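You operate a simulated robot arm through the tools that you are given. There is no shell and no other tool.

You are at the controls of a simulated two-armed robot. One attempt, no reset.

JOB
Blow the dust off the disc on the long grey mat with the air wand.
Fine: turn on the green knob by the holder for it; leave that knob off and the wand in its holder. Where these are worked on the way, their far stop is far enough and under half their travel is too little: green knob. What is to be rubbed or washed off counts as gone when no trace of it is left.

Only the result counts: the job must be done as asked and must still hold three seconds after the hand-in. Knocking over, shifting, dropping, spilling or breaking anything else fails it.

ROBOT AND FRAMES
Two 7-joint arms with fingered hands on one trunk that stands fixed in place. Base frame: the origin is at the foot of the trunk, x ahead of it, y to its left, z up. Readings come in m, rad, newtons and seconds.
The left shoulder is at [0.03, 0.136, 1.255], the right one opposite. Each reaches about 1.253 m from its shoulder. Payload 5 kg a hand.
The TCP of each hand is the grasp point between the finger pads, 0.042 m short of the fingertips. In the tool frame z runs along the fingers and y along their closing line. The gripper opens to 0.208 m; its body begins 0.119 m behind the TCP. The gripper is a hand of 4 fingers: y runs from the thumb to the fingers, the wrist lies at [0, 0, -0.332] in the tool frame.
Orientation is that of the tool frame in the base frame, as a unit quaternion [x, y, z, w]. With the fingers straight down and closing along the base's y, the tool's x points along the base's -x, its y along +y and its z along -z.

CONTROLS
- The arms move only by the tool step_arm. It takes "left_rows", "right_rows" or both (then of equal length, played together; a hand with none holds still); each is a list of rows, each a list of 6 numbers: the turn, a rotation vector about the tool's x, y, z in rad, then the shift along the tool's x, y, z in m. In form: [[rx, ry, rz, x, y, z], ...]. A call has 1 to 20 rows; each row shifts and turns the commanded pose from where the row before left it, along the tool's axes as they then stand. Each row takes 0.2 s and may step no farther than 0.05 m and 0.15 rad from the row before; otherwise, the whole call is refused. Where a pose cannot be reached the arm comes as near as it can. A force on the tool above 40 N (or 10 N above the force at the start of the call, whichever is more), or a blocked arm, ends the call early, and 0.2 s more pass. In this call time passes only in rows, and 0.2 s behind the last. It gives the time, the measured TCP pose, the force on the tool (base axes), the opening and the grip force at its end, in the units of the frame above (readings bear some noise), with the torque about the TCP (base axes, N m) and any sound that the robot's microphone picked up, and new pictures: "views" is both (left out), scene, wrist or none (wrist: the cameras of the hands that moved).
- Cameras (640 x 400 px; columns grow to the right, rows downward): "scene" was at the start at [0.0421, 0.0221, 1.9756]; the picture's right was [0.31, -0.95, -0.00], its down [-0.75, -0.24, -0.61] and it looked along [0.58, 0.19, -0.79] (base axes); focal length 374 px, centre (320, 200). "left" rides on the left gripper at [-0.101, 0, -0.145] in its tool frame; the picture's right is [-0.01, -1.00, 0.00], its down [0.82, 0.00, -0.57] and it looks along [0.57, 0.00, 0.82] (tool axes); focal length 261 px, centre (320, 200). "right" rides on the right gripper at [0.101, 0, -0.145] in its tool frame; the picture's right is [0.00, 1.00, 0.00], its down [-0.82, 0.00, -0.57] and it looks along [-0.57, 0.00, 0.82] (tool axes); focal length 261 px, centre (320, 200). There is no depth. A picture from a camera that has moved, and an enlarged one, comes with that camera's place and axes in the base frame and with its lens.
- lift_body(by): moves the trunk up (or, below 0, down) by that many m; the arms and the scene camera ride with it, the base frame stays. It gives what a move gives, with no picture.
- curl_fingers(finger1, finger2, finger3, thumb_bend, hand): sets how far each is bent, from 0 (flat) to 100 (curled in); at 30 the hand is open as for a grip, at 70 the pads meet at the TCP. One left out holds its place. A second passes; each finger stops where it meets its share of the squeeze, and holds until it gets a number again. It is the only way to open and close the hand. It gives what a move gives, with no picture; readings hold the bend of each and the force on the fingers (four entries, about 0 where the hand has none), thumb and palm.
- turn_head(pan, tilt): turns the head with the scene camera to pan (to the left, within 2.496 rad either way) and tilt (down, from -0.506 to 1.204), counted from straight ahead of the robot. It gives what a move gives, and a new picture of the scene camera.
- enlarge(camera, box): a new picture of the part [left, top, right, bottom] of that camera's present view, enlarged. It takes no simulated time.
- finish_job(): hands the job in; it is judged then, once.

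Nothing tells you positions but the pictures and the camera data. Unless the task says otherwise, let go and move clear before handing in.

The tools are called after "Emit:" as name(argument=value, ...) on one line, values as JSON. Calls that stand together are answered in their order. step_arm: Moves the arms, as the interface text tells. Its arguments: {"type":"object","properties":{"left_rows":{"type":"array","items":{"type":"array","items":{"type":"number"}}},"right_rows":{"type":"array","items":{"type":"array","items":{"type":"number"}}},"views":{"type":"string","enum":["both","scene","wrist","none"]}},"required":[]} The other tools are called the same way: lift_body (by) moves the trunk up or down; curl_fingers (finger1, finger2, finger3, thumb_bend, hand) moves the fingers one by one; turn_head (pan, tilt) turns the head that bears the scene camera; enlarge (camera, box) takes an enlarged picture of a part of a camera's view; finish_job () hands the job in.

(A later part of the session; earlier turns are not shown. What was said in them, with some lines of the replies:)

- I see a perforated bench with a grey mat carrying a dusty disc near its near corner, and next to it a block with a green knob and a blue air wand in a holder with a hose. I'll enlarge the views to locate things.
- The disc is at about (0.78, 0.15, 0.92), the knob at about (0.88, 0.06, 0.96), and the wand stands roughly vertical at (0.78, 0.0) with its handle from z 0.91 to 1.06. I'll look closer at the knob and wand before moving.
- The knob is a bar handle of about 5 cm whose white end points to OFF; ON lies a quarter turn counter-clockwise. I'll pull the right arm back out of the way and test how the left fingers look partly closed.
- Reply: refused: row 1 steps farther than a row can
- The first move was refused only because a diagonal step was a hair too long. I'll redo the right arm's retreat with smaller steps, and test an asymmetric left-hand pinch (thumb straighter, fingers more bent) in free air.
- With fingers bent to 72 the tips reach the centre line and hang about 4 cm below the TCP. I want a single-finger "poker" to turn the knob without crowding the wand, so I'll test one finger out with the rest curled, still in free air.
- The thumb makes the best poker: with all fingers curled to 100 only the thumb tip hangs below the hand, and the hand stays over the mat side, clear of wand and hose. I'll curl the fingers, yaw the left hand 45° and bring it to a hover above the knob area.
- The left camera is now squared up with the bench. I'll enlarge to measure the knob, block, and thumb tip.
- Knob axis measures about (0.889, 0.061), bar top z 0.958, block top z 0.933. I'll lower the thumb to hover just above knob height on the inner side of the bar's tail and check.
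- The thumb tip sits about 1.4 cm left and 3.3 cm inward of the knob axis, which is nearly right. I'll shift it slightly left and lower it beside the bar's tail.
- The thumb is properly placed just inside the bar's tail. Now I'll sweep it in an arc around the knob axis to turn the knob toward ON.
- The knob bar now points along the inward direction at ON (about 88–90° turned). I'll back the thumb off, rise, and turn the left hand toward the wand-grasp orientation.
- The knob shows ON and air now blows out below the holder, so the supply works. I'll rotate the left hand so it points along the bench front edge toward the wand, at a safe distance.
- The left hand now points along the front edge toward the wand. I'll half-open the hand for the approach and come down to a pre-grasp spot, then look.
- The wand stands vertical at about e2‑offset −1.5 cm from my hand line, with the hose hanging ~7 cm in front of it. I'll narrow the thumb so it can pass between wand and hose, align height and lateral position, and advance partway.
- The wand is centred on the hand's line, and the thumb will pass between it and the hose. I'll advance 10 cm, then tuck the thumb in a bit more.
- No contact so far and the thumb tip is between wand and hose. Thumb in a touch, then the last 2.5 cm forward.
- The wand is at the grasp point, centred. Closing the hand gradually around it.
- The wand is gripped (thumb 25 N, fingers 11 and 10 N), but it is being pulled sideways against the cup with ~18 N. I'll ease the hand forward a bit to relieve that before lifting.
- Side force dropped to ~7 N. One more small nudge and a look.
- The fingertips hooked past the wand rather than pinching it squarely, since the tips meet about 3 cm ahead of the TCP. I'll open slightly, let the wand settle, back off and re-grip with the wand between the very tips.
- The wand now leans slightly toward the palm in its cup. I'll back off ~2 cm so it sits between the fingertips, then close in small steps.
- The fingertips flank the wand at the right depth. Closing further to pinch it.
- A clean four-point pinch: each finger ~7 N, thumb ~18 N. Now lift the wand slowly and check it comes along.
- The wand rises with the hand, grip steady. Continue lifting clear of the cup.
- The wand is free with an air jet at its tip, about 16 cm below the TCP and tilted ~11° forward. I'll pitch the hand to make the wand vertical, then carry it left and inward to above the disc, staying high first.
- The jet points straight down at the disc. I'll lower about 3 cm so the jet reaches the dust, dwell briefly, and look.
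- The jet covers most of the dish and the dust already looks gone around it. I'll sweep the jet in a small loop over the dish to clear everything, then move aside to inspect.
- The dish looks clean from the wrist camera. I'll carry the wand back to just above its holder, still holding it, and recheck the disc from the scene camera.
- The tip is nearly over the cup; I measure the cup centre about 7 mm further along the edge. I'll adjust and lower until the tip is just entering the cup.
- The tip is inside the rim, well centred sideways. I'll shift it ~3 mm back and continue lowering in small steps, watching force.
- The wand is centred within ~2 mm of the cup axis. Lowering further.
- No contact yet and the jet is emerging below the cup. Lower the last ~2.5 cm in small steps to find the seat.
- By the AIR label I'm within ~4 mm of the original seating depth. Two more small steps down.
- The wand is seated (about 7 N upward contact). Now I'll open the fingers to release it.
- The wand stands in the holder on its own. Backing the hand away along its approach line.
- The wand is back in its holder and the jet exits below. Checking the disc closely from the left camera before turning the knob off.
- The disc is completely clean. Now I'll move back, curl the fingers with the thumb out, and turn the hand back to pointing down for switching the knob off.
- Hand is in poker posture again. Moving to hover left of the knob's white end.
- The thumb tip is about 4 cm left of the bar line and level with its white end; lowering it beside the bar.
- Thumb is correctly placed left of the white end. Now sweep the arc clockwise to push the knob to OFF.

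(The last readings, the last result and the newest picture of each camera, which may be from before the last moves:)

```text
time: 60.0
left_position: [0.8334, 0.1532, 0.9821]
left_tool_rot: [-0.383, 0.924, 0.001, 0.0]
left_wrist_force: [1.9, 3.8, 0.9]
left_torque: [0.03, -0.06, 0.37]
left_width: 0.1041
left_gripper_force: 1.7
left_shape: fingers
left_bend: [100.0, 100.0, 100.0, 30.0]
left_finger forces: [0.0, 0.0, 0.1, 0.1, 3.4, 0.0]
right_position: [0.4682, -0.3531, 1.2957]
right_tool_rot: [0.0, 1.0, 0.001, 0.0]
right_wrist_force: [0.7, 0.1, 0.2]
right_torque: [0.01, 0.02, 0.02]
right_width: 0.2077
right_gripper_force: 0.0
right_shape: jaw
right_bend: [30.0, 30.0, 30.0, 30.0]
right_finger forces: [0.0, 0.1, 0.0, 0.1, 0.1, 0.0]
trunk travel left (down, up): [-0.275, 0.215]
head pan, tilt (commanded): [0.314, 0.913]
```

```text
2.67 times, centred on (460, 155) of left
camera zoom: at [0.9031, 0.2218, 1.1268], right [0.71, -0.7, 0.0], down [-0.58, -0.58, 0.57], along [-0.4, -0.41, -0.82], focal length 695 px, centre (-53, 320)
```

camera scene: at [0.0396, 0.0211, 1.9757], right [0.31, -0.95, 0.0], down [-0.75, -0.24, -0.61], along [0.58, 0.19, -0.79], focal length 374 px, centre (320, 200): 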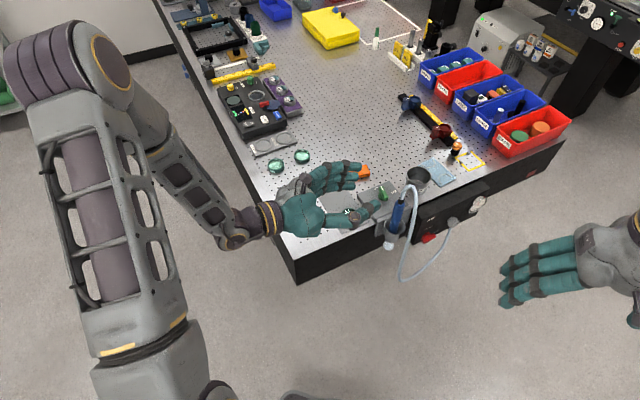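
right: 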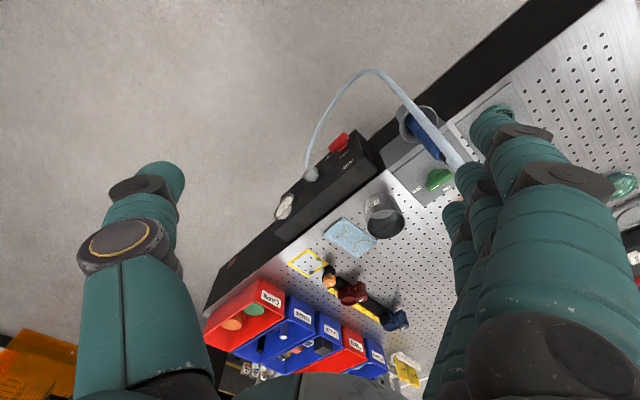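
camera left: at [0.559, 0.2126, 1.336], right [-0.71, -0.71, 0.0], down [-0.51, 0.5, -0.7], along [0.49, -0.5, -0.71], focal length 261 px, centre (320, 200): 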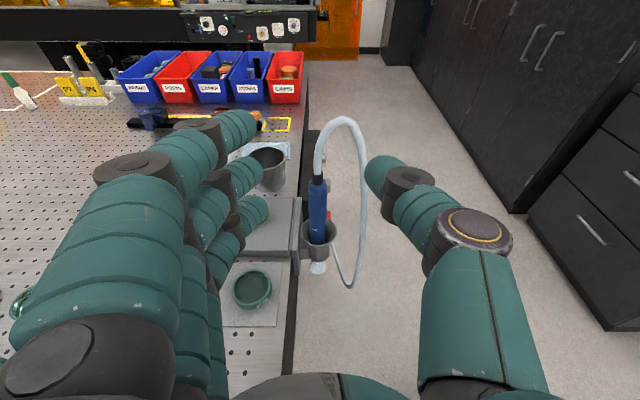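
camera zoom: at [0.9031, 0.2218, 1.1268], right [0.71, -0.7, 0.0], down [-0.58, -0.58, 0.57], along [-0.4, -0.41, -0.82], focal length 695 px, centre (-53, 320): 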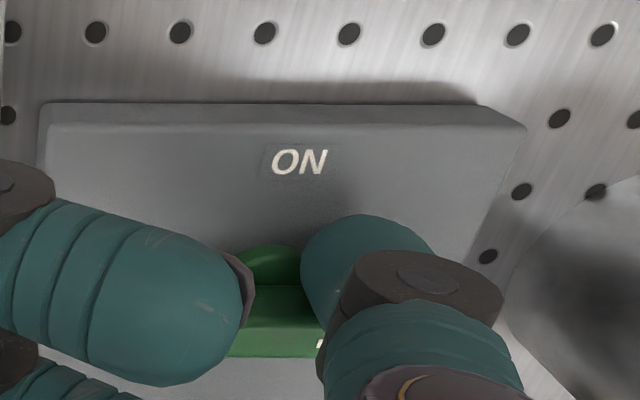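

The knob is back at OFF against its stop. Back the thumb off, rise, and retreat to a clear position.

Emit:
step_arm(left_rows=[[0, 0, 0, -0.012, 0, 0], [0, 0, 0, 0, 0, -0.03], [0, 0, 0, 0, 0, -0.045], [0, 0, 0, 0, 0, -0.045], [0, 0, 0, 0, 0, -0.045], [0, 0, 0, 0, 0, -0.045], [0, 0, 0, 0, 0, -0.045], [0, 0, 0, 0, 0.045, 0], [0, 0, 0, 0, 0.045, 0], [0, 0, 0, 0, 0.045, 0], [0, 0, 0, 0, 0.045, 0], [0, 0, 0, 0.02, 0.04, 0], [0, 0, 0, 0.02, 0.04, 0]], views="both")

Emit:
enlarge(camera="scene", box=[310, 160, 470, 260])

Emit:
enlarge(camera="scene", box=[320, 190, 380, 240])

```text
time: 62.8
left_position: [0.6301, 0.3153, 1.2372]
left_tool_rot: [-0.383, 0.924, 0.0, 0.0]
left_wrist_force: [-0.3, -0.5, 0.4]
left_torque: [-0.04, -0.18, 0.01]
left_width: 0.1045
left_gripper_force: 0.1
left_shape: fingers
left_bend: [100.0, 100.0, 100.0, 30.0]
left_finger forces: [0.0, 0.1, 0.0, 0.0, 0.0, 0.0]
right_position: [0.4661, -0.3538, 1.2974]
right_tool_rot: [0.0, 1.0, 0.001, 0.001]
right_wrist_force: [-0.7, 1.1, 0.6]
right_torque: [-0.07, -0.13, 0.0]
right_width: 0.2077
right_gripper_force: 0.1
right_shape: jaw
right_bend: [30.0, 30.0, 30.0, 30.0]
right_finger forces: [0.0, 0.0, 0.1, 0.1, 0.1, 0.0]
trunk travel left (down, up): [-0.275, 0.215]
head pan, tilt (commanded): [0.314, 0.913]
camera scene: at [0.039, 0.0238, 1.9757], right [0.31, -0.95, 0.0], down [-0.75, -0.24, -0.61], along [0.58, 0.19, -0.79], focal length 374 px, centre (320, 200)
camera left: at [0.6992, 0.3843, 1.3812], right [0.71, -0.7, 0.0], down [-0.58, -0.58, 0.57], along [-0.4, -0.41, -0.82], focal length 261 px, centre (320, 200)
```

scene: 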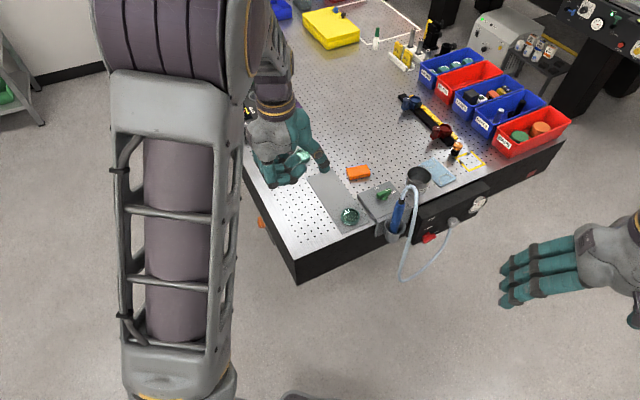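
left: 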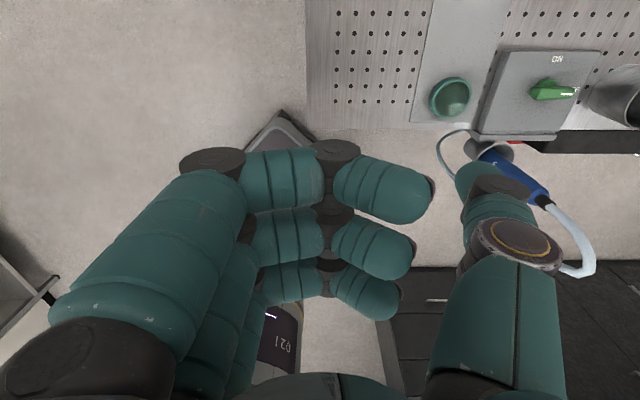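

```text
4.00 times, centred on (390, 210) of scene
camera zoom: at [0.039, 0.0238, 1.9757], right [0.31, -0.95, 0.0], down [-0.75, -0.24, -0.61], along [0.58, 0.19, -0.79], focal length 1494 px, centre (40, 160)
```

zoom: 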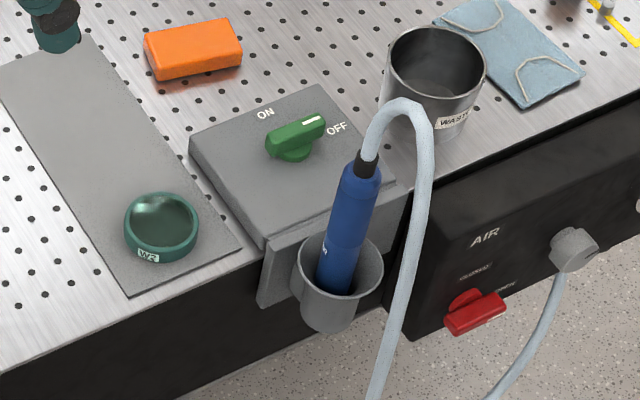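

```text
8.00 times, centred on (350, 215) of scene
camera zoom: at [0.039, 0.0238, 1.9757], right [0.31, -0.95, 0.0], down [-0.75, -0.24, -0.61], along [0.58, 0.19, -0.79], focal length 2988 px, centre (80, 80)
```

zoom: 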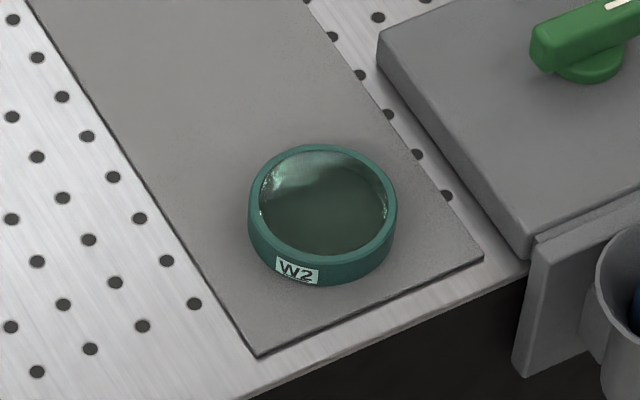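

The disc is clean, the knob points to OFF with no jet showing, and the wand stands in its holder. Both hands are clear and nothing else has moved, so I'm handing in.

Emit:
finish_job()

```text
The job is handed in.
```

The dust is off the disc on the grey mat, and I've handed the job in. The close-up pictures before hand-in showed no trace of dust left.

- **Knob:** I turned the green knob to ON, used the wand, then turned it back to OFF against its stop. No air was coming out afterwards.
- **Wand:** It is back in its holder and stayed standing after I let go. It may lean very slightly in the cup.
- **Everything else:** I saw nothing knocked over or shifted. Both hands were well clear at hand-in.

My first grip on the wand slipped while it was still in its holder, so I let go and re-gripped before lifting it.
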